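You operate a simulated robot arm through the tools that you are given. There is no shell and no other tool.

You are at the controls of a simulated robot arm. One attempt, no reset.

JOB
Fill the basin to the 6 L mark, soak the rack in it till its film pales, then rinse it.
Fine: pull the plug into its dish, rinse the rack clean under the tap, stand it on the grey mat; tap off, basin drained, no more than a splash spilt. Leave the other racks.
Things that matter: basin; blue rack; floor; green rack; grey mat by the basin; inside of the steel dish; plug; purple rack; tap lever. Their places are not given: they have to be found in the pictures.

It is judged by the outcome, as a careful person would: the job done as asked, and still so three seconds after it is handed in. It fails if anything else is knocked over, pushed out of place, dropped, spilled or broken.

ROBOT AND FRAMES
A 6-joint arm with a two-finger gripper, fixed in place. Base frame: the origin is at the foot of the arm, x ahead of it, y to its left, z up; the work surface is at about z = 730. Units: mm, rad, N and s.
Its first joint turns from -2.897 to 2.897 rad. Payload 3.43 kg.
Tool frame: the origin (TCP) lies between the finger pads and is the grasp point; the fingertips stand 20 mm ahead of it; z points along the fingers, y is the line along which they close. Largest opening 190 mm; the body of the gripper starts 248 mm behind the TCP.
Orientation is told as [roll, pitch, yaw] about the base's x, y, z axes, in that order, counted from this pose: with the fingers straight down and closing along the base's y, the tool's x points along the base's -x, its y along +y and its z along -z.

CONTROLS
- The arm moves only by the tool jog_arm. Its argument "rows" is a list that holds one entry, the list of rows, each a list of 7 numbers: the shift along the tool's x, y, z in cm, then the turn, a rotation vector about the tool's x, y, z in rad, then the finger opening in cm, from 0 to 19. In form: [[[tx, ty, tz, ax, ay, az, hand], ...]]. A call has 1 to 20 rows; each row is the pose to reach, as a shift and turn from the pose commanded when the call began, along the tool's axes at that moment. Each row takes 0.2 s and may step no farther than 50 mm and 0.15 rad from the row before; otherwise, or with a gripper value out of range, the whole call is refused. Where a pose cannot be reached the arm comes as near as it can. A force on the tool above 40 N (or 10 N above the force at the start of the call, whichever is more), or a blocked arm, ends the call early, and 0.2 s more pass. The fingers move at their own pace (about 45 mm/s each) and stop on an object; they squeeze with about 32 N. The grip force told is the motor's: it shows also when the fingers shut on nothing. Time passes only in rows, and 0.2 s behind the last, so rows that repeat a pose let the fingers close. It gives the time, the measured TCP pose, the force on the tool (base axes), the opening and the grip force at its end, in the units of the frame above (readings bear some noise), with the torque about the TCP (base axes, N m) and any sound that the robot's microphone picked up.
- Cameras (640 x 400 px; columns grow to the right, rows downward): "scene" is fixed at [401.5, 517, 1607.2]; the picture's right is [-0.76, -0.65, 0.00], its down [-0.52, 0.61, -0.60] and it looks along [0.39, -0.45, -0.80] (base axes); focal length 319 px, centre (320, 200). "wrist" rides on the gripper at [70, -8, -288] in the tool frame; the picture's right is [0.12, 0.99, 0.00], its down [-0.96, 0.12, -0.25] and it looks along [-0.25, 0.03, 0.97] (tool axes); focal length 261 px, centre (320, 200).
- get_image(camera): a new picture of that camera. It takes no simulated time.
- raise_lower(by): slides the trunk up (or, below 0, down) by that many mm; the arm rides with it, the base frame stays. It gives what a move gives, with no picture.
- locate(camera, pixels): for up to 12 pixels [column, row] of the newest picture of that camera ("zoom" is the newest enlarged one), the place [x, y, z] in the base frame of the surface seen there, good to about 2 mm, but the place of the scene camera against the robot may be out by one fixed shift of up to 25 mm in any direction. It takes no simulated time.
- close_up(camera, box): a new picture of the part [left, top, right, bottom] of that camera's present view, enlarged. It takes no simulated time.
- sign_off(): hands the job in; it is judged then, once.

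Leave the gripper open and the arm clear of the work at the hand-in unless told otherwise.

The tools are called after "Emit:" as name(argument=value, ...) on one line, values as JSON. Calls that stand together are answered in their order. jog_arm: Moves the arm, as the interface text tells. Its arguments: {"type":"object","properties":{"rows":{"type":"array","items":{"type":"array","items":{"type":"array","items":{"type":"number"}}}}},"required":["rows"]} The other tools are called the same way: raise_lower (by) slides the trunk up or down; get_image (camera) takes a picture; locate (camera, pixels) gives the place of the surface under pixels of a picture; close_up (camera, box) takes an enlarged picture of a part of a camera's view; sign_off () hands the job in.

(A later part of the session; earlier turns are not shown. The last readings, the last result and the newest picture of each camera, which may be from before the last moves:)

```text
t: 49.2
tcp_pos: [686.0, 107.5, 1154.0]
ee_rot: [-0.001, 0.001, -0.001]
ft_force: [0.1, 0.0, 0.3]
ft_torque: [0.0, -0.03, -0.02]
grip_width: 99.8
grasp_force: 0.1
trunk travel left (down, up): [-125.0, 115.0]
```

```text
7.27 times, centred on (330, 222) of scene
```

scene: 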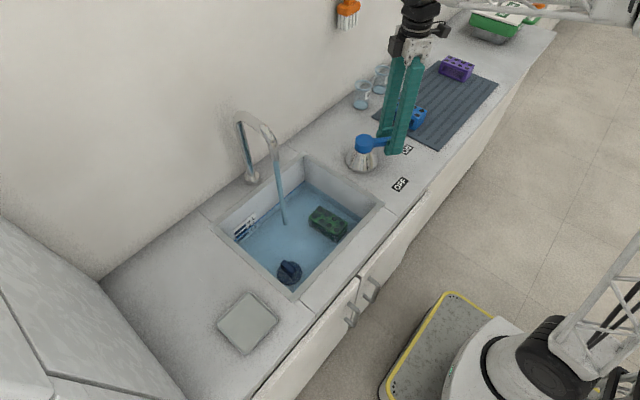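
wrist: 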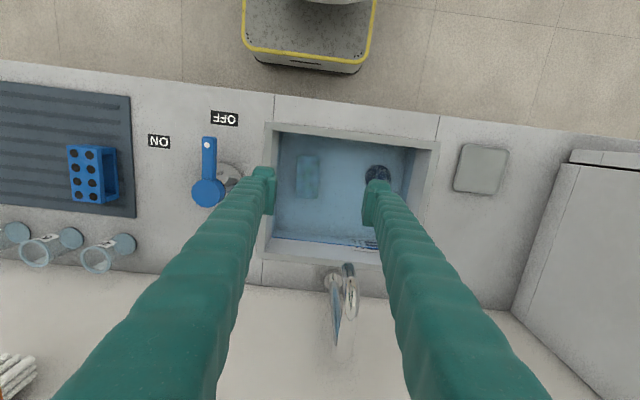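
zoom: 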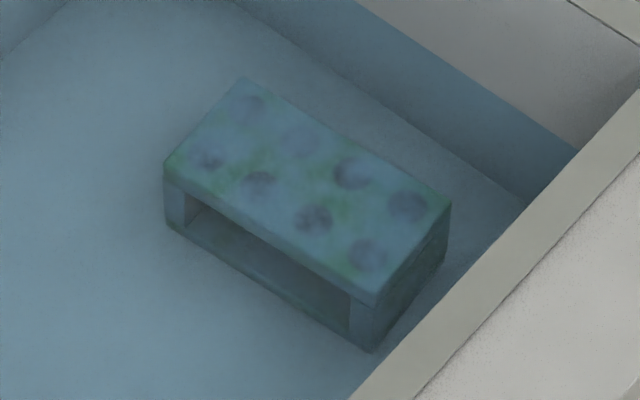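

The film looks stable and pale. To use the soak time, I'll move above the plug at about (700, 258), z≈1010, and look down at its handle.

Emit:
jog_arm(rows=[[[-0.2, 2.5, 2.4, 0, 0, 0, 9], [-0.5, 5.0, 4.8, 0, 0, 0, 8], [-0.7, 7.5, 7.2, 0, 0, 0, 7], [-0.9, 10.0, 9.6, 0, 0, 0, 6], [-1.2, 12.5, 12, 0, 0, 0, 6], [-1.4, 15.0, 14.4, 0, 0, 0, 6], [-1.4, 15.0, 14.4, 0, 0, 0, 6], [-1.4, 15.0, 14.4, 0, 0, 0, 6], [-1.4, 15.0, 14.4, 0, 0, 0, 6], [-1.4, 15.0, 14.4, 0, 0, 0, 6], [-1.4, 15.0, 14.4, 0, 0, 0, 6], [-1.4, 15.0, 14.4, 0, 0, 0, 6], [-1.4, 15.0, 14.4, 0, 0, 0, 6], [-1.4, 15.0, 14.4, 0, 0, 0, 6], [-1.4, 15.0, 14.4, 0, 0, 0, 6], [-1.4, 15.0, 14.4, 0, 0, 0, 6], [-1.4, 15.0, 14.4, 0, 0, 0, 6], [-1.4, 15.0, 14.4, 0, 0, 0, 6]]])

Emit:
get_image(camera="wrist")

Emit:
close_up(camera="scene", box=[300, 195, 360, 250])

```text
t: 53.0
tcp_pos: [699.7, 258.2, 1011.0]
ee_rot: [0.001, 0.002, -0.001]
ft_force: [0.2, 0.5, -0.6]
ft_torque: [0.0, 0.03, 0.01]
grip_width: 60.1
grasp_force: 0.1
trunk travel left (down, up): [-125.0, 115.0]
```

```text
taken
```

wrist: 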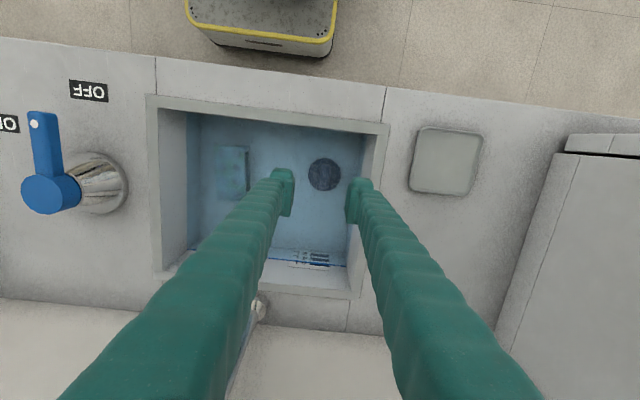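

```text
7.27 times, centred on (330, 222) of scene
```

zoom: 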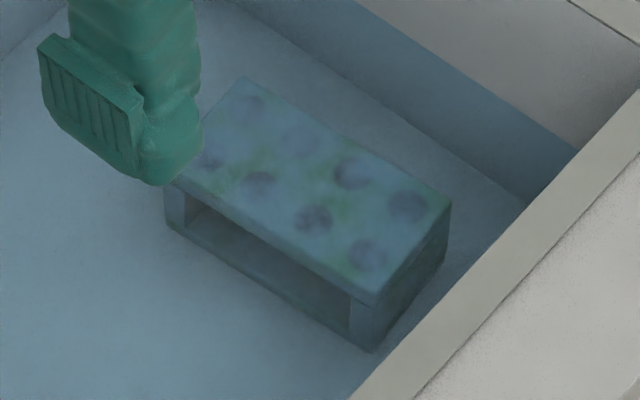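

The rack film looks a touch paler still. I'll zoom on the plug handle and get its place, then keep soaking.

Emit:
close_up(camera="wrist", box=[285, 140, 365, 210])

Emit:
close_up(camera="scene", box=[265, 245, 315, 290])

Emit:
locate(camera="wrist", pixels=[[324, 160], [324, 170], [324, 180], [310, 173], [339, 173], [324, 190], [420, 140], [478, 145], [412, 185], [470, 192], [447, 160]])

```text
5.71 times, centred on (325, 175) of wrist
```

zoom: 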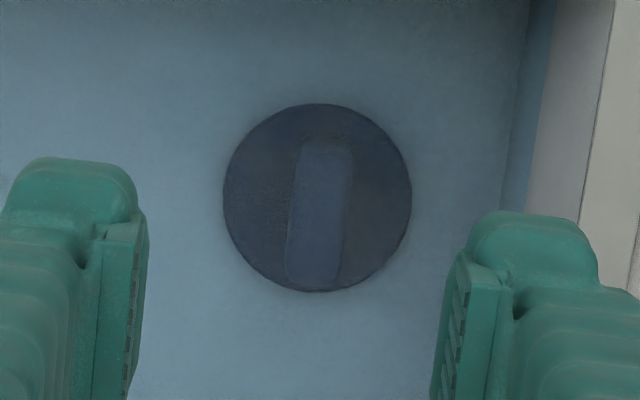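

```text
8.89 times, centred on (290, 268) of scene
```

zoom: 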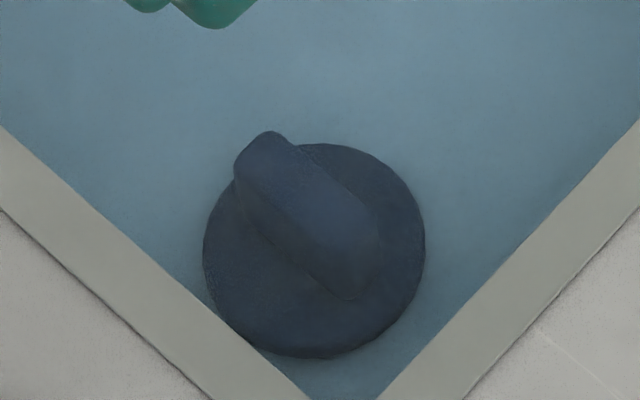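

```text
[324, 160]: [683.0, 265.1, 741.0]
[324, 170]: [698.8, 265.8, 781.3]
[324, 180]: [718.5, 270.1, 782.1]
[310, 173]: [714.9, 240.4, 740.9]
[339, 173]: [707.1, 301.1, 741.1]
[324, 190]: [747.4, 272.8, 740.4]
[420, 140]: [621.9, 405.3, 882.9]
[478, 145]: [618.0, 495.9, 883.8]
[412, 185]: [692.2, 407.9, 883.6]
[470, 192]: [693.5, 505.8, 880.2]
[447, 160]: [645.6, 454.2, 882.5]
```

The plug disc is centred near (714, 271), about 70 mm across. Its handle runs along x, about 20 mm wide, top at z≈782. Now I'll check the near wall clearance and the dish's inner corners.

Emit:
close_up(camera="wrist", box=[340, 100, 500, 210])

Emit:
locate(camera="wrist", pixels=[[362, 140], [368, 150], [366, 165], [372, 150], [378, 150], [383, 150], [389, 150], [355, 155], [360, 150], [358, 158]])

```text
3.64 times, centred on (420, 155) of wrist
```

zoom: 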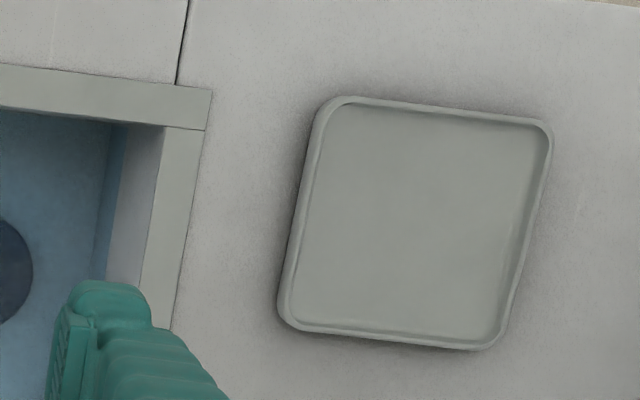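

```text
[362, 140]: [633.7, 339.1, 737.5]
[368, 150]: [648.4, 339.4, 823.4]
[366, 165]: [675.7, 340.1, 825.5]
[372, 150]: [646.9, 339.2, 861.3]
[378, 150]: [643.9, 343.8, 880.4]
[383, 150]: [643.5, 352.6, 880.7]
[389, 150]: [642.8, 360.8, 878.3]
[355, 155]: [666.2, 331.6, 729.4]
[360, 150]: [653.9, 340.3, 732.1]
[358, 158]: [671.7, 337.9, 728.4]
```

The left wall is at y≈340, so there's plenty of finger room. Locating the dish's inner floor edges in this zoom.

Emit:
locate(camera="zoom", pixels=[[340, 115], [535, 130], [490, 335], [295, 315], [420, 225], [345, 103], [545, 125], [495, 345], [283, 310], [325, 105], [552, 140], [420, 110]])

Emit:
close_up(camera="scene", box=[300, 195, 360, 250])

```text
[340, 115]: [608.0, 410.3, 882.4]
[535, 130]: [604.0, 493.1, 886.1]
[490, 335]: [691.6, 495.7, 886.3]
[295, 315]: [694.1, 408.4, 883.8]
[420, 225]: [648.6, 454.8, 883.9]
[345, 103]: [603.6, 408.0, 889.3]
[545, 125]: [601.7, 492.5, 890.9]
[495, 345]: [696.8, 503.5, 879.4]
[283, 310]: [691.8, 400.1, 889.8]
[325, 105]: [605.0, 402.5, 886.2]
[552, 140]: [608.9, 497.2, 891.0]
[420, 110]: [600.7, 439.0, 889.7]
```

```text
7.27 times, centred on (330, 222) of scene
```

zoom: 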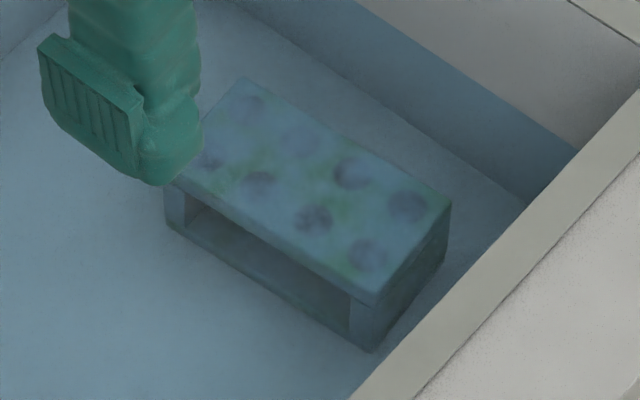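

The dish centre is ≈(649.5, 451.5), inner floor z≈883, rim z≈890. I'll soak another 12 s before judging the film.

Emit:
jog_arm(rows=[[[0, 0, 0, 0, 0, 0, 6], [0, 0, 0, 0, 0, 0, 6], [0, 0, 0, 0, 0, 0, 6], [0, 0, 0, 0, 0, 0, 6], [0, 0, 0, 0, 0, 0, 6], [0, 0, 0, 0, 0, 0, 6], [0, 0, 0, 0, 0, 0, 6], [0, 0, 0, 0, 0, 0, 6], [0, 0, 0, 0, 0, 0, 6], [0, 0, 0, 0, 0, 0, 6], [0, 0, 0, 0, 0, 0, 6], [0, 0, 0, 0, 0, 0, 6], [0, 0, 0, 0, 0, 0, 6], [0, 0, 0, 0, 0, 0, 6], [0, 0, 0, 0, 0, 0, 6], [0, 0, 0, 0, 0, 0, 6], [0, 0, 0, 0, 0, 0, 6], [0, 0, 0, 0, 0, 0, 6], [0, 0, 0, 0, 0, 0, 6], [0, 0, 0, 0, 0, 0, 6]]])

Emit:
jog_arm(rows=[[[0, 0, 0, 0, 0, 0, 6], [0, 0, 0, 0, 0, 0, 6], [0, 0, 0, 0, 0, 0, 6], [0, 0, 0, 0, 0, 0, 6], [0, 0, 0, 0, 0, 0, 6], [0, 0, 0, 0, 0, 0, 6], [0, 0, 0, 0, 0, 0, 6], [0, 0, 0, 0, 0, 0, 6], [0, 0, 0, 0, 0, 0, 6], [0, 0, 0, 0, 0, 0, 6], [0, 0, 0, 0, 0, 0, 6], [0, 0, 0, 0, 0, 0, 6], [0, 0, 0, 0, 0, 0, 6], [0, 0, 0, 0, 0, 0, 6], [0, 0, 0, 0, 0, 0, 6], [0, 0, 0, 0, 0, 0, 6], [0, 0, 0, 0, 0, 0, 6], [0, 0, 0, 0, 0, 0, 6], [0, 0, 0, 0, 0, 0, 6], [0, 0, 0, 0, 0, 0, 6]]])

Emit:
jog_arm(rows=[[[0, 0, 0, 0, 0, 0, 6], [0, 0, 0, 0, 0, 0, 6], [0, 0, 0, 0, 0, 0, 6], [0, 0, 0, 0, 0, 0, 6], [0, 0, 0, 0, 0, 0, 6], [0, 0, 0, 0, 0, 0, 6], [0, 0, 0, 0, 0, 0, 6], [0, 0, 0, 0, 0, 0, 6], [0, 0, 0, 0, 0, 0, 6], [0, 0, 0, 0, 0, 0, 6], [0, 0, 0, 0, 0, 0, 6], [0, 0, 0, 0, 0, 0, 6], [0, 0, 0, 0, 0, 0, 6], [0, 0, 0, 0, 0, 0, 6], [0, 0, 0, 0, 0, 0, 6], [0, 0, 0, 0, 0, 0, 6], [0, 0, 0, 0, 0, 0, 6], [0, 0, 0, 0, 0, 0, 6], [0, 0, 0, 0, 0, 0, 6], [0, 0, 0, 0, 0, 0, 6]]])

Emit:
close_up(camera="scene", box=[300, 195, 360, 250])

Emit:
close_up(camera="wrist", box=[205, 130, 275, 210])

```text
t: 57.2
tcp_pos: [699.9, 259.2, 1010.6]
ee_rot: [0.001, -0.002, 0.001]
ft_force: [0.4, 0.0, 0.2]
ft_torque: [0.01, -0.03, 0.01]
grip_width: 60.0
grasp_force: 0.0
trunk travel left (down, up): [-125.0, 115.0]
```

```text
t: 61.4
tcp_pos: [701.0, 258.5, 1009.6]
ee_rot: [0.002, 0.001, 0.0]
ft_force: [-0.5, -0.1, -0.5]
ft_torque: [-0.03, 0.01, -0.01]
grip_width: 60.1
grasp_force: 0.1
trunk travel left (down, up): [-125.0, 115.0]
```

```text
t: 65.6
tcp_pos: [700.4, 258.1, 1010.4]
ee_rot: [0.0, -0.001, 0.0]
ft_force: [-1.2, 0.4, -0.4]
ft_torque: [-0.02, 0.0, -0.04]
grip_width: 59.9
grasp_force: 0.1
trunk travel left (down, up): [-125.0, 115.0]
```

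```text
7.27 times, centred on (330, 222) of scene
```

zoom: 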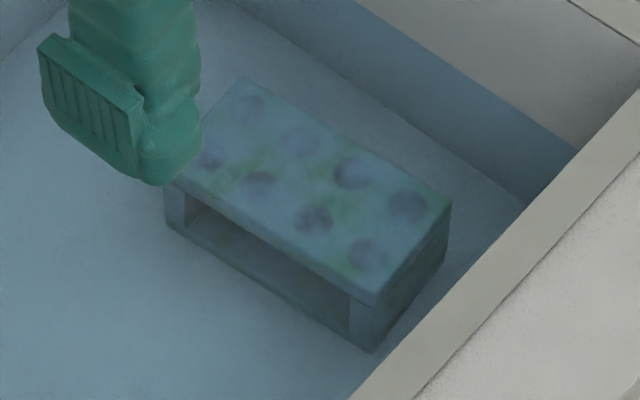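

```text
5.00 times, centred on (240, 170) of wrist
```

zoom: 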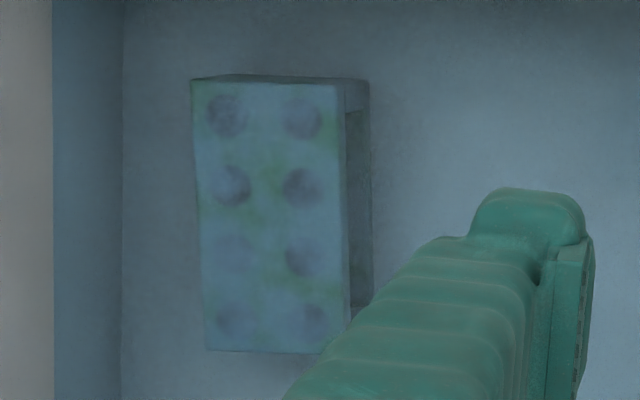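

The film has been stable and pale since about t≈40, with lavender-white blotches instead of the dark green ones. The soak looks done. Next I'll lower onto the plug handle at (712, 270) to TCP z≈768 with the fingers 5 cm apart.

Emit:
jog_arm(rows=[[[-1.16, 1.2, 2, 0, 0, 0, 5], [-1.16, 1.2, 6.5, 0, 0, 0, 5], [-1.16, 1.2, 11, 0, 0, 0, 5], [-1.16, 1.2, 15.5, 0, 0, 0, 5], [-1.16, 1.2, 19, 0, 0, 0, 5], [-1.16, 1.2, 22, 0, 0, 0, 5], [-1.16, 1.2, 24.2, 0, 0, 0, 5], [-1.16, 1.2, 24.2, 0, 0, 0, 5]]])

Emit:
close_up(camera="wrist", box=[240, 120, 400, 220])

Emit:
close_up(camera="scene", box=[230, 200, 330, 300])

```text
t: 67.4
tcp_pos: [710.8, 268.4, 765.8]
ee_rot: [-0.002, 0.0, 0.001]
ft_force: [0.2, 0.9, -0.1]
ft_torque: [0.02, 0.0, -0.02]
grip_width: 50.0
grasp_force: 0.0
trunk travel left (down, up): [-125.0, 115.0]
```

```text
4.00 times, centred on (320, 170) of wrist
```

zoom: 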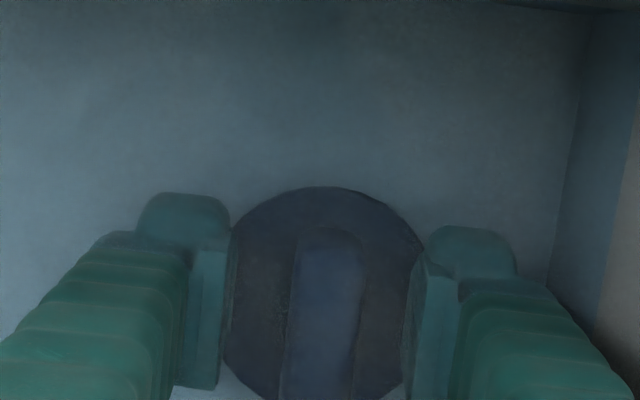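

```text
4.00 times, centred on (280, 250) of scene
```

zoom: 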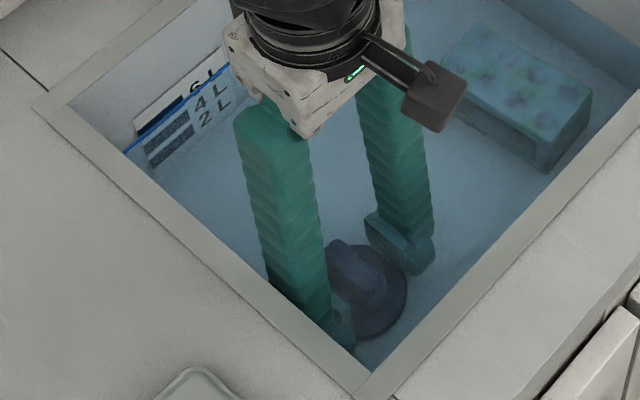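

The handle is centred between the pads. Closing on it.

Emit:
jog_arm(rows=[[[0, 0, 0, 0, 0, 0, 3.5], [0, 0, 0, 0, 0, 0, 2], [0, 0, 0, 0, 0, 0, 0.5], [0, 0, 0, 0, 0, 0, 0.5], [0, 0, 0, 0, 0, 0, 0.5], [0, 0, 0, 0, 0, 0, 0.5]]])

```text
t: 68.8
tcp_pos: [711.0, 269.1, 765.5]
ee_rot: [0.002, 0.002, 0.001]
ft_force: [0.6, 1.0, 1.2]
ft_torque: [0.0, -0.02, 0.02]
grip_width: 19.0
grasp_force: 31.7
trunk travel left (down, up): [-125.0, 115.0]
```

The handle is held at 19 mm with full grip. I'll pull the plug up gently at first, then lift to z≈1000 above the basin and let it drip there.

Emit:
jog_arm(rows=[[[0, 0, -0.5, 0, 0, 0, 0.5], [0, 0, -1.2, 0, 0, 0, 0.5], [0, 0, -2.2, 0, 0, 0, 0.5], [0, 0, -4, 0, 0, 0, 0.5], [0, 0, -6.5, 0, 0, 0, 0.5], [0, 0, -9.5, 0, 0, 0, 0.5], [0, 0, -13, 0, 0, 0, 0.5], [0, 0, -17, 0, 0, 0, 0.5], [0, 0, -21, 0, 0, 0, 0.5], [0, 0, -23.5, 0, 0, 0, 0.5], [0, 0, -23.5, 0, 0, 0, 0.5], [0, 0, -23.5, 0, 0, 0, 0.5], [0, 0, -23.5, 0, 0, 0, 0.5], [0, 0, -23.5, 0, 0, 0, 0.5], [0, 0, -23.5, 0, 0, 0, 0.5], [0, 0, -23.5, 0, 0, 0, 0.5]]])

Emit:
get_image(camera="scene")

Emit:
get_image(camera="wrist")

Emit:
close_up(camera="scene", box=[200, 170, 380, 310])

```text
t: 72.2
tcp_pos: [709.9, 268.5, 1001.7]
ee_rot: [0.0, -0.001, -0.001]
ft_force: [-0.3, -0.2, -0.9]
ft_torque: [0.02, -0.04, 0.0]
grip_width: 18.6
grasp_force: 31.5
trunk travel left (down, up): [-125.0, 115.0]
```

```text
taken
```

scene: 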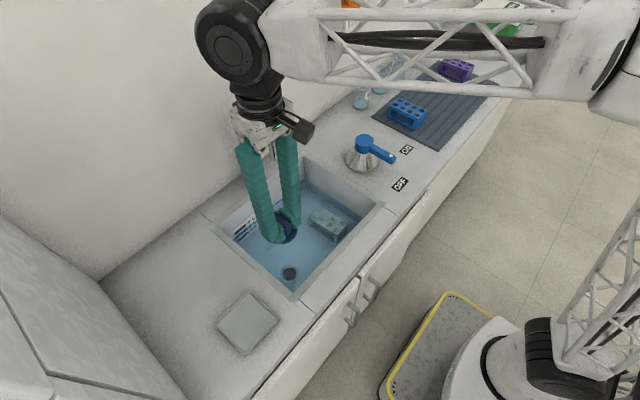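

```text
taken
```

wrist: 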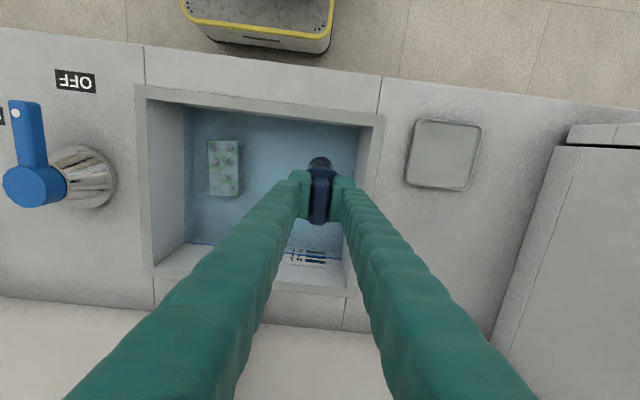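

```text
2.86 times, centred on (290, 240) of scene
```

zoom: 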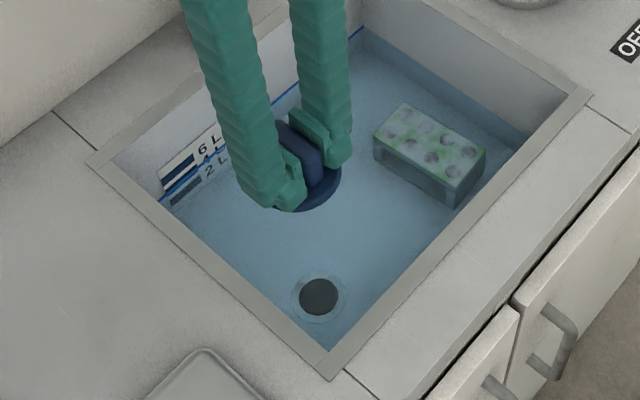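

The plug is out and the basin is draining, and above water the film shows clearly pale white. Before carrying the plug to the dish, I'll check the white cabinet to the left for hand clearance and look at the plug's underside.

Emit:
locate(camera="wrist", pixels=[[575, 130], [560, 150], [570, 140], [620, 160], [530, 300], [500, 330], [560, 250], [620, 300], [443, 150], [515, 300]])

Emit:
close_up(camera="scene", box=[255, 195, 315, 250])

Emit:
locate(camera="scene", pixels=[[20, 240], [60, 290], [100, 340], [40, 385], [140, 390], [170, 395], [10, 300], [100, 370]])

```text
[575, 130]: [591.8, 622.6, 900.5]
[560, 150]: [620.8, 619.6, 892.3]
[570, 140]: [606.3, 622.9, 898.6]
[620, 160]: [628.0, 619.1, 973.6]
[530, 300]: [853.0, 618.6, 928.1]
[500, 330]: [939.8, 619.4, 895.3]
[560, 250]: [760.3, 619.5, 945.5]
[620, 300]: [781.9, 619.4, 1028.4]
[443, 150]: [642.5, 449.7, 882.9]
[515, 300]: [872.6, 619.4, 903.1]
```

```text
7.27 times, centred on (285, 222) of scene
```

zoom: 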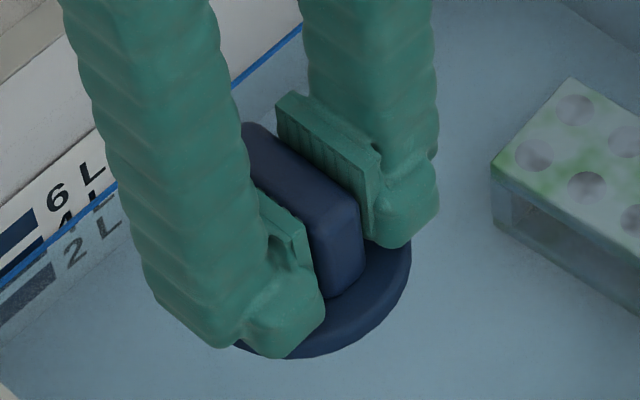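

```text
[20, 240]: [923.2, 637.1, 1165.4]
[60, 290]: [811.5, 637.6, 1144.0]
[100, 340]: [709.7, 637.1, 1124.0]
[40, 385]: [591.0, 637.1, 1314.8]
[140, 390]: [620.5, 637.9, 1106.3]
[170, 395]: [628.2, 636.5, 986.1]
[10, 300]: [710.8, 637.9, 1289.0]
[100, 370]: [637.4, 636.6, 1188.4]
```

The cabinet wall is at y≈619, and the hand's edge will reach y≈545, so it clears. I'll let the plug drip 1 s more, then carry it level to above the dish at TCP (646.5, 449.5).

Emit:
jog_arm(rows=[[[0, 0, 0, 0, 0, 0, 0.5], [0, 0, 0, 0, 0, 0, 0.5], [0, 0, 0, 0, 0, 0, 0.5], [0, 0, 0, 0, 0, 0, 0.5], [0, 0, 0, 0, 0, 0, 0.5], [0.6, 1.8, 0, 0, 0, 0, 0.5], [1.5, 4.5, 0, 0, 0, 0, 0.5], [2.6, 7.5, 0, 0, 0, 0, 0.5], [3.6, 10.5, 0, 0, 0, 0, 0.5], [4.7, 13.5, 0, 0, 0, 0, 0.5], [5.7, 16.2, 0, 0, 0, 0, 0.5], [6.35, 18.1, 0, 0, 0, 0, 0.5], [6.35, 18.1, 0, 0, 0, 0, 0.5]]])

Emit:
get_image(camera="wrist")

Emit:
close_up(camera="scene", box=[180, 220, 320, 360])

```text
t: 75.0
tcp_pos: [646.8, 449.4, 1001.2]
ee_rot: [0.0, -0.001, 0.0]
ft_force: [0.1, 0.1, -1.6]
ft_torque: [0.01, 0.01, 0.01]
grip_width: 18.7
grasp_force: 32.0
trunk travel left (down, up): [-125.0, 115.0]
```

```text
taken
```

wrist: 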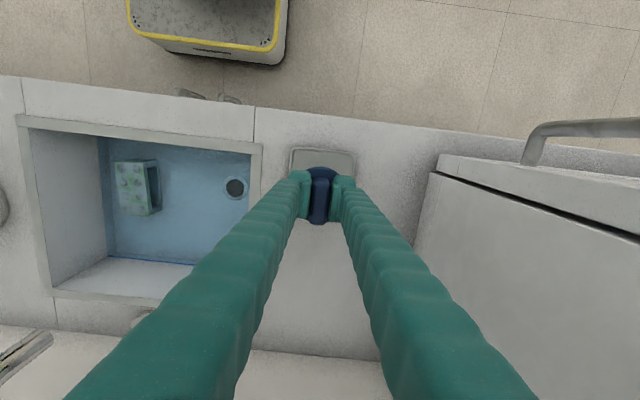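

```text
2.86 times, centred on (250, 290) of scene
```

zoom: 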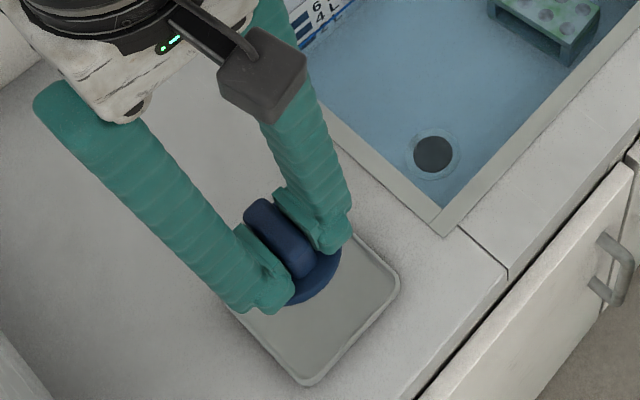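

The plug is above the dish. I'll verify the disc's position relative to the TCP before lowering.

Emit:
close_up(camera="wrist", box=[270, 130, 370, 240])

Emit:
locate(camera="zoom", pixels=[[320, 142], [275, 150], [365, 150], [320, 160], [318, 200], [322, 310], [320, 90], [225, 80], [410, 85], [300, 165]])

```text
3.64 times, centred on (320, 185) of wrist
```

zoom: 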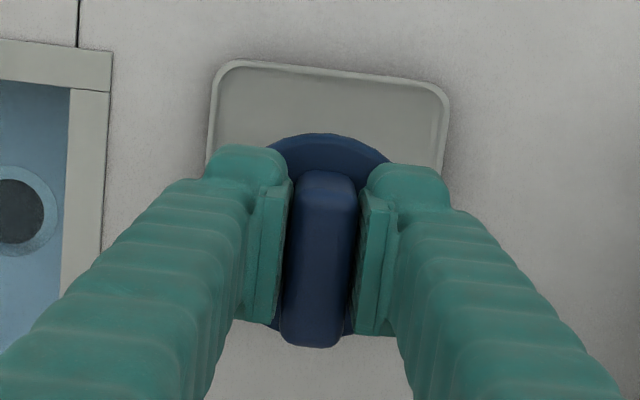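

```text
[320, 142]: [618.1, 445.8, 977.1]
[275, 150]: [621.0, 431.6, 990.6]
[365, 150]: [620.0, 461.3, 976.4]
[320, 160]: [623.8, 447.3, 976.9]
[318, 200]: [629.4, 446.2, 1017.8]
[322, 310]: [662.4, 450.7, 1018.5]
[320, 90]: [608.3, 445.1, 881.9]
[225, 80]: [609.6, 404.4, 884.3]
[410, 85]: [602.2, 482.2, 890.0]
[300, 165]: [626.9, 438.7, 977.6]
```

The disc centre is ≈(650, 450), well centred on the dish. Lowering 7 cm, then feeling for contact.

Emit:
jog_arm(rows=[[[0, 0.1, 2, 0, 0, 0, 0.5], [0, 0.1, 4, 0, 0, 0, 0.5], [0, 0.1, 5.5, 0, 0, 0, 0.5], [0, 0.1, 6.5, 0, 0, 0, 0.5], [0, 0.1, 7.0, 0, 0, 0, 0.5], [0, 0.1, 7.0, 0, 0, 0, 0.5]]])

Emit:
jog_arm(rows=[[[0, 0, 0.2, 0, 0, 0, 0.5], [0, 0, 0.4, 0, 0, 0, 0.5], [0, 0, 0.6, 0, 0, 0, 0.5], [0, 0, 0.8, 0, 0, 0, 0.5]]])

Emit:
close_up(camera="scene", box=[210, 270, 300, 360])

```text
t: 76.4
tcp_pos: [647.1, 451.5, 931.3]
ee_rot: [-0.001, 0.001, 0.001]
ft_force: [-0.7, 0.3, -1.1]
ft_torque: [-0.03, -0.03, -0.01]
grip_width: 18.7
grasp_force: 33.0
trunk travel left (down, up): [-125.0, 115.0]
```

```text
t: 77.4
tcp_pos: [646.9, 451.3, 924.2]
ee_rot: [0.001, -0.001, 0.001]
ft_force: [0.0, -0.7, -0.9]
ft_torque: [0.03, -0.04, -0.03]
grip_width: 18.8
grasp_force: 31.9
trunk travel left (down, up): [-125.0, 115.0]
```

```text
4.44 times, centred on (255, 315) of scene
```

zoom: 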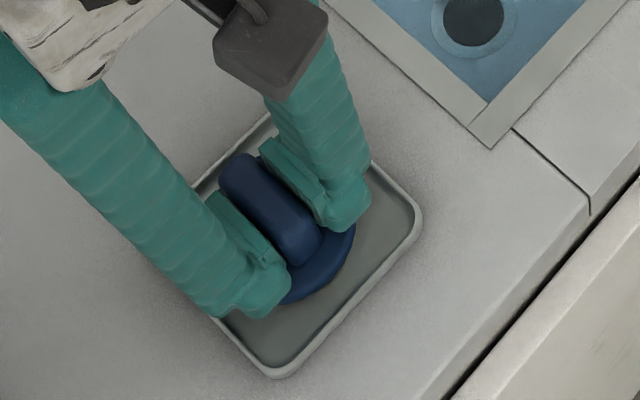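

No contact yet at TCP z 924. Continuing down in small steps.

Emit:
jog_arm(rows=[[[0, 0, 0.15, 0, 0, 0, 0.5], [0, 0, 0.3, 0, 0, 0, 0.5], [0, 0, 0.4, 0, 0, 0, 0.5]]])

Emit:
jog_arm(rows=[[[0, 0, 0.1, 0, 0, 0, 0.5], [0, 0, 0.2, 0, 0, 0, 0.5]]])

```text
t: 78.2
tcp_pos: [647.5, 450.5, 920.1]
ee_rot: [0.001, 0.0, 0.0]
ft_force: [-0.3, -0.9, -1.5]
ft_torque: [-0.03, 0.01, 0.04]
grip_width: 18.7
grasp_force: 31.8
trunk travel left (down, up): [-125.0, 115.0]
```

```text
t: 78.8
tcp_pos: [647.0, 452.1, 920.7]
ee_rot: [0.002, -0.002, 0.002]
ft_force: [2.8, 1.3, 22.7]
ft_torque: [-0.01, 0.03, 0.04]
grip_width: 18.6
grasp_force: 31.8
trunk travel left (down, up): [-125.0, 115.0]
```

Contact: 22.7 N upward as the plug seats on the dish floor. I'll relieve 1 mm, open the fingers, and rise straight up.

Emit:
jog_arm(rows=[[[0, 0, -0.15, 0, 0, 0, 0.5], [0, 0, -0.15, 0, 0, 0, 2], [0, 0, -0.15, 0, 0, 0, 3.5], [0, 0, -0.15, 0, 0, 0, 5], [0, 0, -0.15, 0, 0, 0, 5], [0, 0, -2, 0, 0, 0, 5], [0, 0, -5, 0, 0, 0, 5], [0, 0, -9, 0, 0, 0, 5], [0, 0, -13, 0, 0, 0, 5]]])

Emit:
get_image(camera="scene")

Emit:
get_image(camera="wrist")

Emit:
close_up(camera="scene", box=[205, 180, 375, 360])

```text
t: 80.8
tcp_pos: [647.5, 447.4, 1047.2]
ee_rot: [-0.001, 0.0, 0.001]
ft_force: [-0.2, 0.6, -0.4]
ft_torque: [-0.03, 0.03, 0.04]
grip_width: 50.2
grasp_force: 0.1
trunk travel left (down, up): [-125.0, 115.0]
```

```text
taken
```

scene: 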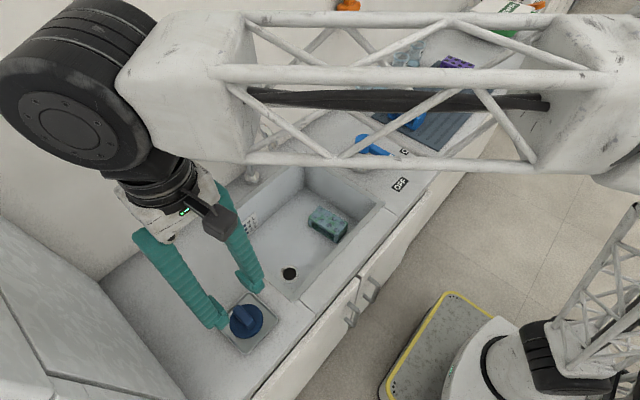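

```text
taken
```

wrist: 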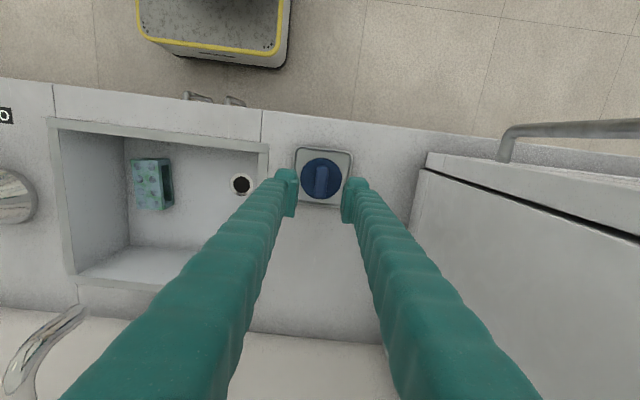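

```text
2.22 times, centred on (290, 270) of scene
```

zoom: 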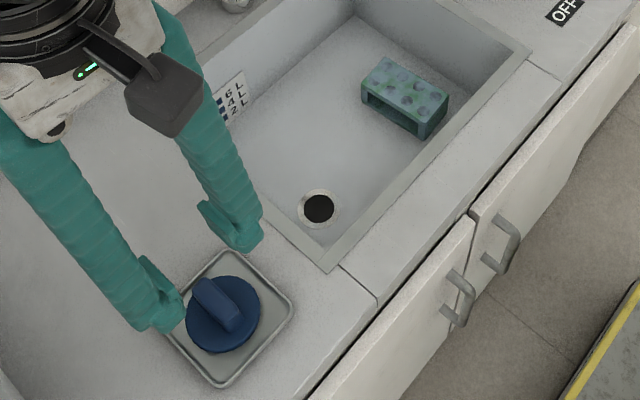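

The basin is already drained and the plug sits in the dish. I'll check both closely.

Emit:
close_up(camera="wrist", box=[280, 135, 370, 215])

Emit:
close_up(camera="scene", box=[300, 195, 360, 250])

Emit:
close_up(camera="wrist", box=[110, 140, 190, 220])

Emit:
locate(camera="wrist", pixels=[[135, 163], [157, 162], [169, 162], [173, 202], [141, 208], [160, 208], [150, 185], [320, 180], [305, 180], [338, 180], [240, 185], [66, 150]])

```text
5.00 times, centred on (325, 175) of wrist
```

zoom: 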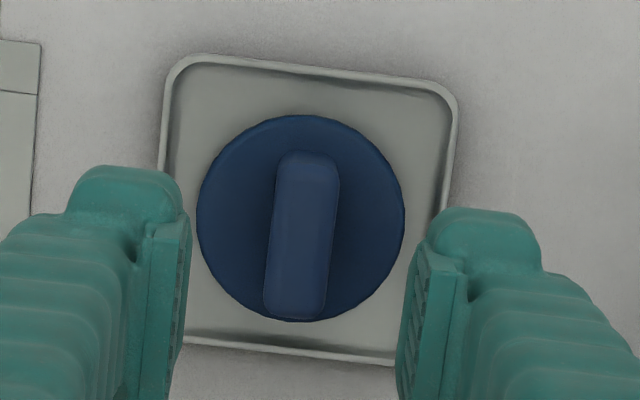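

```text
7.27 times, centred on (330, 222) of scene
```

zoom: 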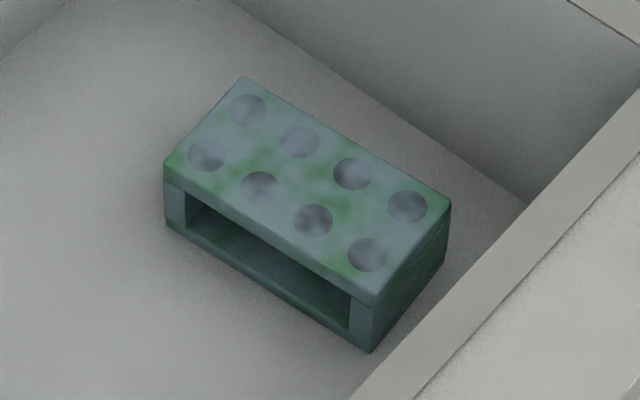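

```text
5.00 times, centred on (150, 180) of wrist
```

zoom: 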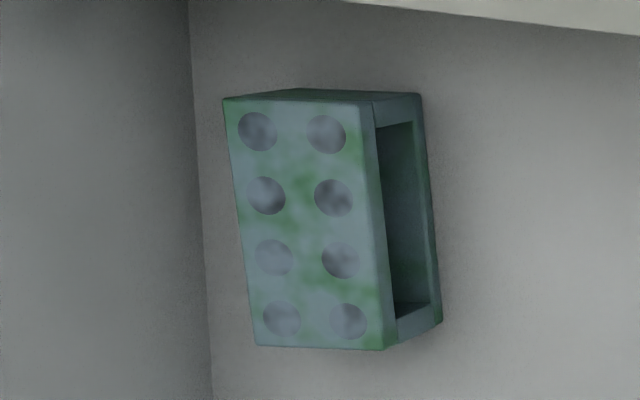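

```text
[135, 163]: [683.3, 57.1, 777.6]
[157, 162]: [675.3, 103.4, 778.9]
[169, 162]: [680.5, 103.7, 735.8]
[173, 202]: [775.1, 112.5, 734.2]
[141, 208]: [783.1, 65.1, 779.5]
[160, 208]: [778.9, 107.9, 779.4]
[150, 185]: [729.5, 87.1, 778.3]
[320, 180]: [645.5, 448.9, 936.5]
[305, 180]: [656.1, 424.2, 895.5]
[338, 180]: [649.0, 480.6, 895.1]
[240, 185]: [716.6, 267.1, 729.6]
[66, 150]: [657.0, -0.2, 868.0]
```

Plug flat and inside the dish rim. The rack stands in the empty basin, centre ≈(730, 83), about 105 × 46 × 50 mm, long axis along x, and its film is now whitish. Next I'll go back over the lever at z≈1060 to turn the tap on for rinsing with the drain open.

Emit:
jog_arm(rows=[[[-0.2, -2.5, -0.8, 0, 0, 0, 5.5], [-0.4, -7, -1.3, 0, 0, 0, 6], [-0.6, -11.8, -1.3, 0, 0, 0, 6], [-0.8, -16.6, -1.3, 0, 0, 0, 6], [-1.0, -21.4, -1.3, 0, 0, 0, 6], [-1.2, -26.2, -1.3, 0, 0, 0, 6], [-1.4, -31, -1.3, 0, 0, 0, 6], [-1.6, -35.8, -1.3, 0, 0, 0, 6], [-1.8, -40.6, -1.3, 0, 0, 0, 6], [-2.0, -45.4, -1.3, 0, 0, 0, 6], [-2.1, -50.2, -1.3, 0, 0, 0, 6], [-2.1, -54.8, -1.3, 0, 0, 0, 6], [-2.1, -54.8, -1.3, 0, 0, 0, 6]]])

Emit:
get_image(camera="wrist")

Emit:
get_image(camera="scene")

```text
t: 83.6
tcp_pos: [667.7, -96.2, 1061.0]
ee_rot: [0.0, 0.0, 0.002]
ft_force: [-0.2, -0.7, 0.8]
ft_torque: [-0.01, 0.02, -0.02]
grip_width: 59.8
grasp_force: 0.0
trunk travel left (down, up): [-125.0, 115.0]
```

```text
taken
```

wrist: 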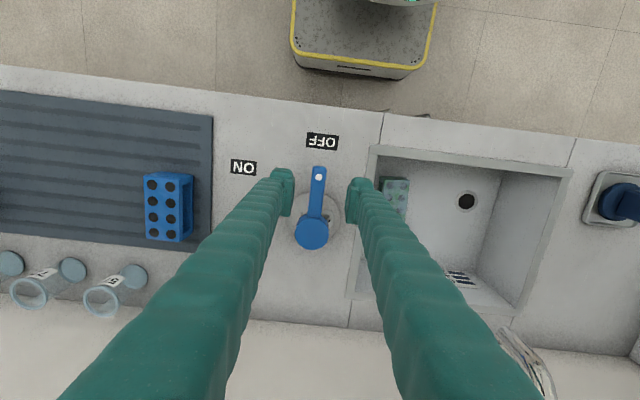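

```text
taken
```

scene: 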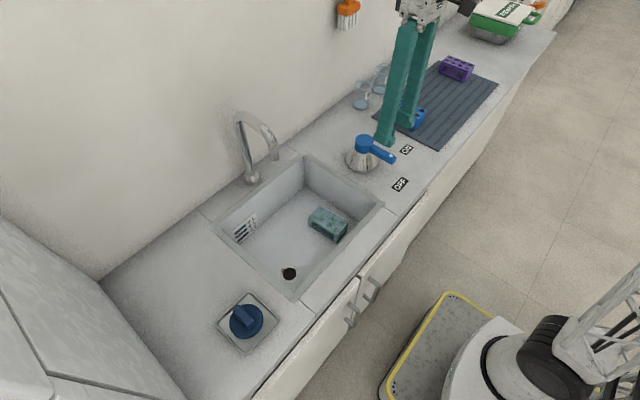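

Same pose as before over the lever, which is at OFF. Lowering around it and narrowing.

Emit:
jog_arm(rows=[[[0, -0.3, 3.6, 0, 0, 0, 6], [0, -0.3, 7.2, 0, 0, 0, 6], [0, -0.3, 10.8, 0, 0, 0, 5], [0, -0.3, 10.8, 0, 0, 0, 3.4], [0, -0.3, 10.8, 0, 0, 0, 3.4]]])

Emit:
jog_arm(rows=[[[-0.055, -0.918, 0, 0, 0, -0.12, 3.4], [-0.22, -1.82, 0, 0, 0, -0.24, 3.4], [-0.49, -2.7, 0, 0, 0, -0.36, 3.4], [-0.87, -3.54, 0, 0, 0, -0.48, 3.4], [-1.342, -4.331, 0, 0, 0, -0.6, 3.4], [-1.899, -5.057, 0, 0, 0, -0.72, 3.4], [-2.532, -5.71, 0, 0, 0, -0.84, 3.4]]])

Emit:
close_up(camera="scene", box=[205, 100, 425, 290])

```text
t: 84.8
tcp_pos: [668.2, -99.5, 951.2]
ee_rot: [0.002, 0.0, 0.001]
ft_force: [0.5, 0.7, 1.0]
ft_torque: [0.02, 0.0, -0.02]
grip_width: 33.9
grasp_force: 0.1
trunk travel left (down, up): [-125.0, 115.0]
```

```text
t: 86.4
tcp_pos: [694.1, -158.0, 952.9]
ee_rot: [-0.001, 0.001, 0.84]
ft_force: [0.0, 0.2, 0.3]
ft_torque: [-0.03, -0.04, -0.02]
grip_width: 33.9
grasp_force: 0.0
trunk travel left (down, up): [-125.0, 115.0]
```

```text
2.11 times, centred on (315, 195) of scene
```

zoom: 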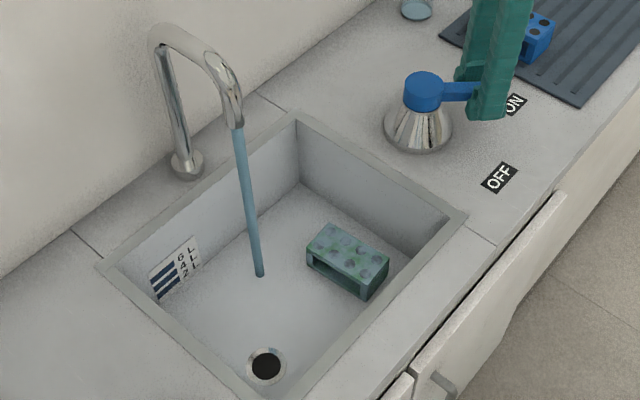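

The stream is running. I'll locate it precisely, then open and lift off the lever.

Emit:
locate(camera="zoom", pixels=[[239, 135], [244, 165], [249, 200], [254, 235], [259, 270], [262, 285], [310, 250], [265, 365]])

Emit:
jog_arm(rows=[[[0, 0, 0, 0, 0, 0, 5], [0, 0, 0, 0, 0, 0, 6], [0, 0, -4, 0, 0, 0, 6], [0, 0, -8, 0, 0, 0, 6], [0, 0, -12, 0, 0, 0.14, 6.5], [0, 0, -15, 0, 0, 0.28, 7], [0, 0, -15, 0, 0, 0.42, 7], [0, 0, -15, 0, 0, 0.56, 7], [0, 0, -15, 0, 0, 0.7, 7], [0, 0, -15, 0, 0, 0.84, 7], [0, 0, -15, 0, 0, 0.84, 7]]])

Emit:
get_image(camera="scene")

Emit:
get_image(camera="wrist")

```text
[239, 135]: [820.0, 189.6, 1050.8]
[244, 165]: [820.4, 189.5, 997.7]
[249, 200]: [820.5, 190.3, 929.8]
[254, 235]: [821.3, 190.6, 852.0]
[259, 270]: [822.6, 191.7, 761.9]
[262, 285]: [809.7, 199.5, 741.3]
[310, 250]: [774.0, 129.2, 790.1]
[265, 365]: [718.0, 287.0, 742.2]
```

```text
t: 88.8
tcp_pos: [694.3, -155.8, 1102.4]
ee_rot: [0.0, -0.001, -0.002]
ft_force: [-0.1, 0.7, -0.4]
ft_torque: [0.01, 0.01, 0.0]
grip_width: 70.1
grasp_force: 0.0
trunk travel left (down, up): [-125.0, 115.0]
```

```text
taken
```

scene: 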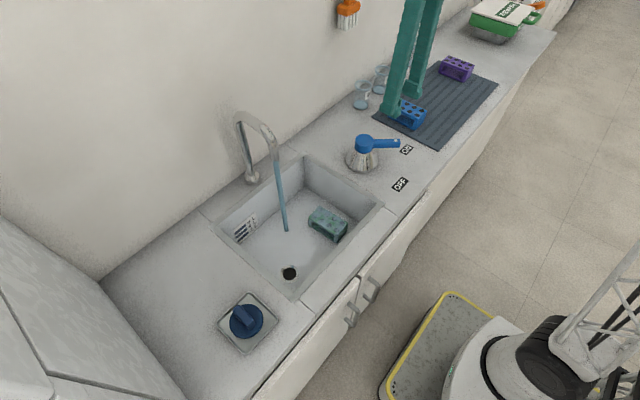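

```text
taken
```

wrist: 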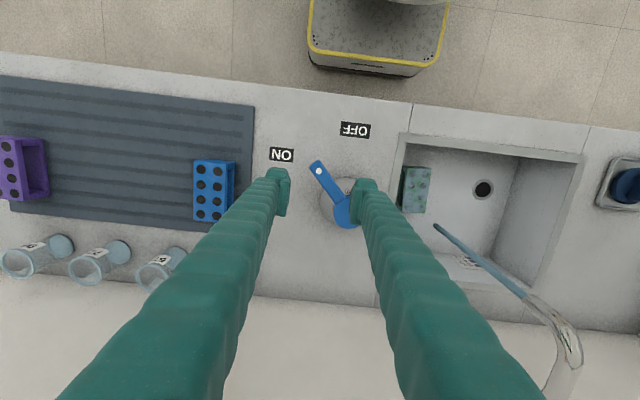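

The stream falls at about (824, 169). The lever is turned well toward ON. Moving above the rack at (730, 83.5, 1000) with the fingers 8 cm apart.

Emit:
jog_arm(rows=[[[-0.5, 3.4, 0, 0, 0, 0, 7.5], [-1.0, 6.9, 0.5, 0, 0, 0, 8], [-1.5, 10.3, 1.5, 0, 0, 0, 8], [-2.0, 13.7, 3, 0, 0, 0, 8], [-2.5, 17.1, 5, 0, 0, 0, 8], [-3.0, 20.5, 7.5, 0, 0, 0, 8], [-3.57, 23.9, 10.2, 0, 0, 0, 8], [-3.57, 23.9, 10.2, 0, 0, 0, 8]]])

Emit:
get_image(camera="wrist")

Emit:
close_up(camera="wrist", box=[260, 110, 380, 220])

```text
t: 90.6
tcp_pos: [729.1, 83.0, 1001.4]
ee_rot: [-0.001, 0.0, 0.001]
ft_force: [-0.2, 0.8, -0.8]
ft_torque: [-0.01, 0.02, -0.02]
grip_width: 79.9
grasp_force: 0.2
trunk travel left (down, up): [-125.0, 115.0]
```

```text
taken
```

wrist: 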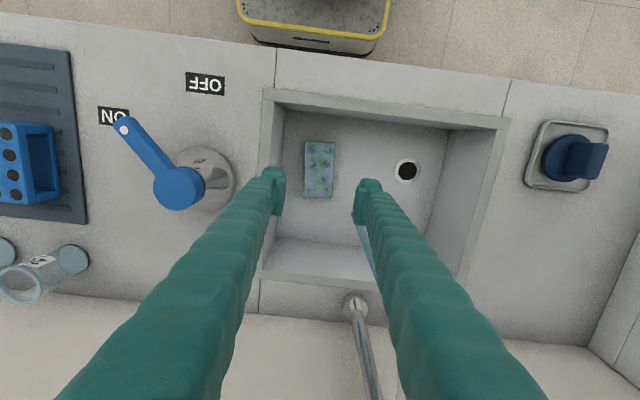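

```text
3.64 times, centred on (320, 165) of wrist
```

zoom: 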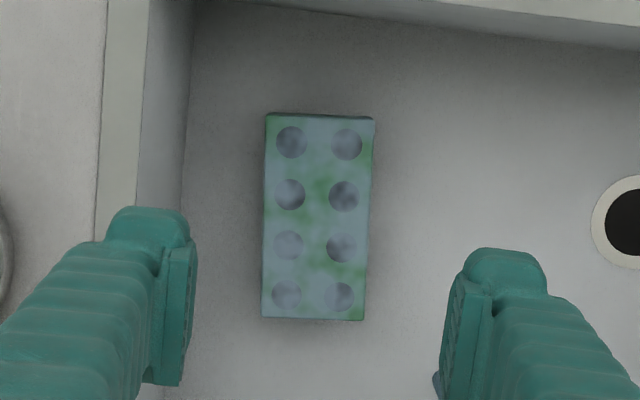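

Locating the rack's top corners for an exact centre and yaw.

Emit:
locate(camera="zoom", pixels=[[269, 119], [371, 121], [361, 316], [265, 314], [318, 119], [313, 316], [267, 217], [366, 219], [291, 142], [339, 297]])

```text
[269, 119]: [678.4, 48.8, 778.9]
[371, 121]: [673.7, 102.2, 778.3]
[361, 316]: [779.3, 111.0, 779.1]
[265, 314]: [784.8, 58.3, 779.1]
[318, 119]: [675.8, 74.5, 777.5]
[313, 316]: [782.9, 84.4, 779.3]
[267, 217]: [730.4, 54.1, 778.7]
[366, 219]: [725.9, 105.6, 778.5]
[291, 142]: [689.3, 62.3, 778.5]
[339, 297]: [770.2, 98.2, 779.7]
```

The rack's centre is (729, 80) with yaw +0.087 rad, and it's about 55 mm wide and 110 long. I'll go down over it with 7.5 cm opening and matched yaw to TCP z≈759, then close.

Emit:
jog_arm(rows=[[[0, -0.3, 1, 0, 0, -0.087, 7.5], [0, -0.3, 5.5, 0, 0, -0.087, 7.5], [0, -0.3, 10, 0, 0, -0.087, 7.5], [0, -0.3, 14.5, 0, 0, -0.087, 7.5], [0, -0.3, 18.5, 0, 0, -0.087, 7.5], [0, -0.3, 21.5, 0, 0, -0.087, 7.5], [0, -0.3, 23.5, 0, 0, -0.087, 7.5], [0, -0.3, 24.2, 0, 0, -0.087, 7.5], [0, -0.3, 24.2, 0, 0, -0.087, 7.5]]])

Emit:
close_up(camera="wrist", box=[240, 100, 400, 230])

Emit:
close_up(camera="scene", box=[250, 150, 390, 270])

```text
t: 92.6
tcp_pos: [730.7, 78.9, 757.8]
ee_rot: [0.0, -0.001, 0.087]
ft_force: [-0.4, -0.3, 0.7]
ft_torque: [0.02, -0.02, -0.01]
grip_width: 75.2
grasp_force: 0.1
trunk travel left (down, up): [-125.0, 115.0]
```

```text
3.08 times, centred on (320, 165) of wrist
```

zoom: 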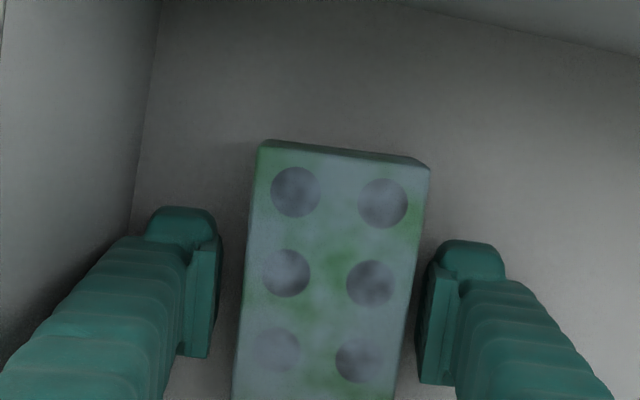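

```text
3.33 times, centred on (320, 210) of scene
```

zoom: 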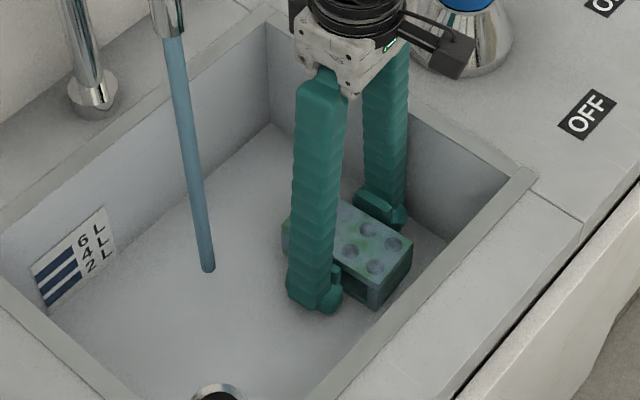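

The rack sits between the pads, a little nearer the left-side finger. Closing on it.

Emit:
jog_arm(rows=[[[0, 0.1, 0, 0, 0, 0, 6.5], [0, 0.1, 0, 0, 0, 0, 5.5], [0, 0.1, 0, 0, 0, 0, 4.5], [0, 0.1, 0, 0, 0, 0, 4], [0, 0.1, 0, 0, 0, 0, 4], [0, 0.1, 0, 0, 0, 0, 4]]])

Emit:
close_up(camera="wrist", box=[240, 100, 400, 230])

```text
t: 94.0
tcp_pos: [729.4, 80.1, 757.6]
ee_rot: [-0.001, 0.0, 0.086]
ft_force: [-0.2, -0.2, 0.9]
ft_torque: [0.03, -0.01, -0.06]
grip_width: 56.7
grasp_force: 32.1
trunk travel left (down, up): [-125.0, 115.0]
```

```text
3.08 times, centred on (320, 165) of wrist
```

zoom: 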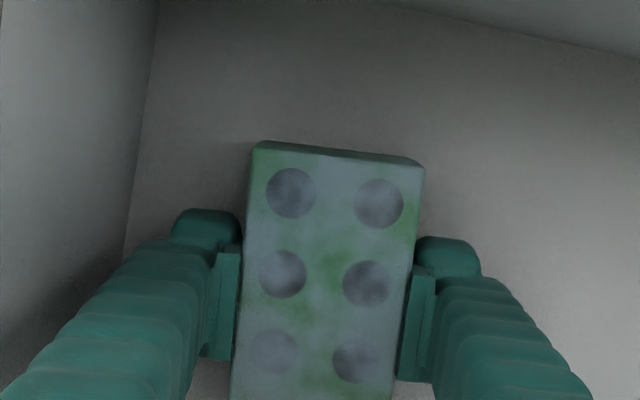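

The rack is held at 56.7 mm with full grip. Lifting to TCP z≈900, staying over the basin and away from the stream.

Emit:
jog_arm(rows=[[[0, 0, -0.8, 0, 0, 0, 4], [0, 0, -2.5, 0, 0, 0, 4], [0, 0, -5, 0, 0, 0, 4], [0, 0, -8, 0, 0, 0, 4], [0, 0, -11, 0, 0, 0, 4], [0, 0.5, -13.5, 0, 0, 0, 4], [0, 1.5, -14.2, 0, 0, 0, 4], [0, 1.5, -14.2, 0, 0, 0, 4]]])

Emit:
get_image(camera="scene")

Emit:
get_image(camera="wrist")

```text
t: 95.8
tcp_pos: [728.6, 95.6, 901.0]
ee_rot: [0.0, 0.001, 0.087]
ft_force: [-0.6, 1.3, -1.2]
ft_torque: [0.0, -0.02, -0.01]
grip_width: 56.9
grasp_force: 32.1
trunk travel left (down, up): [-125.0, 115.0]
```

```text
taken
```

scene: 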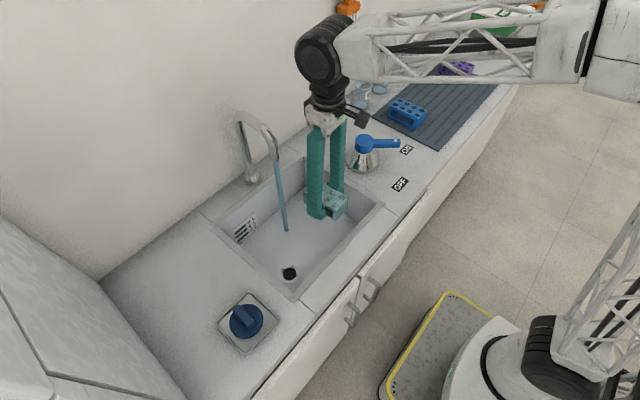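

```text
taken
```

wrist: 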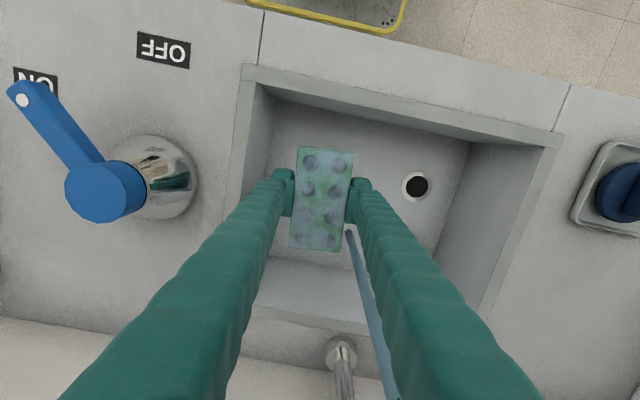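

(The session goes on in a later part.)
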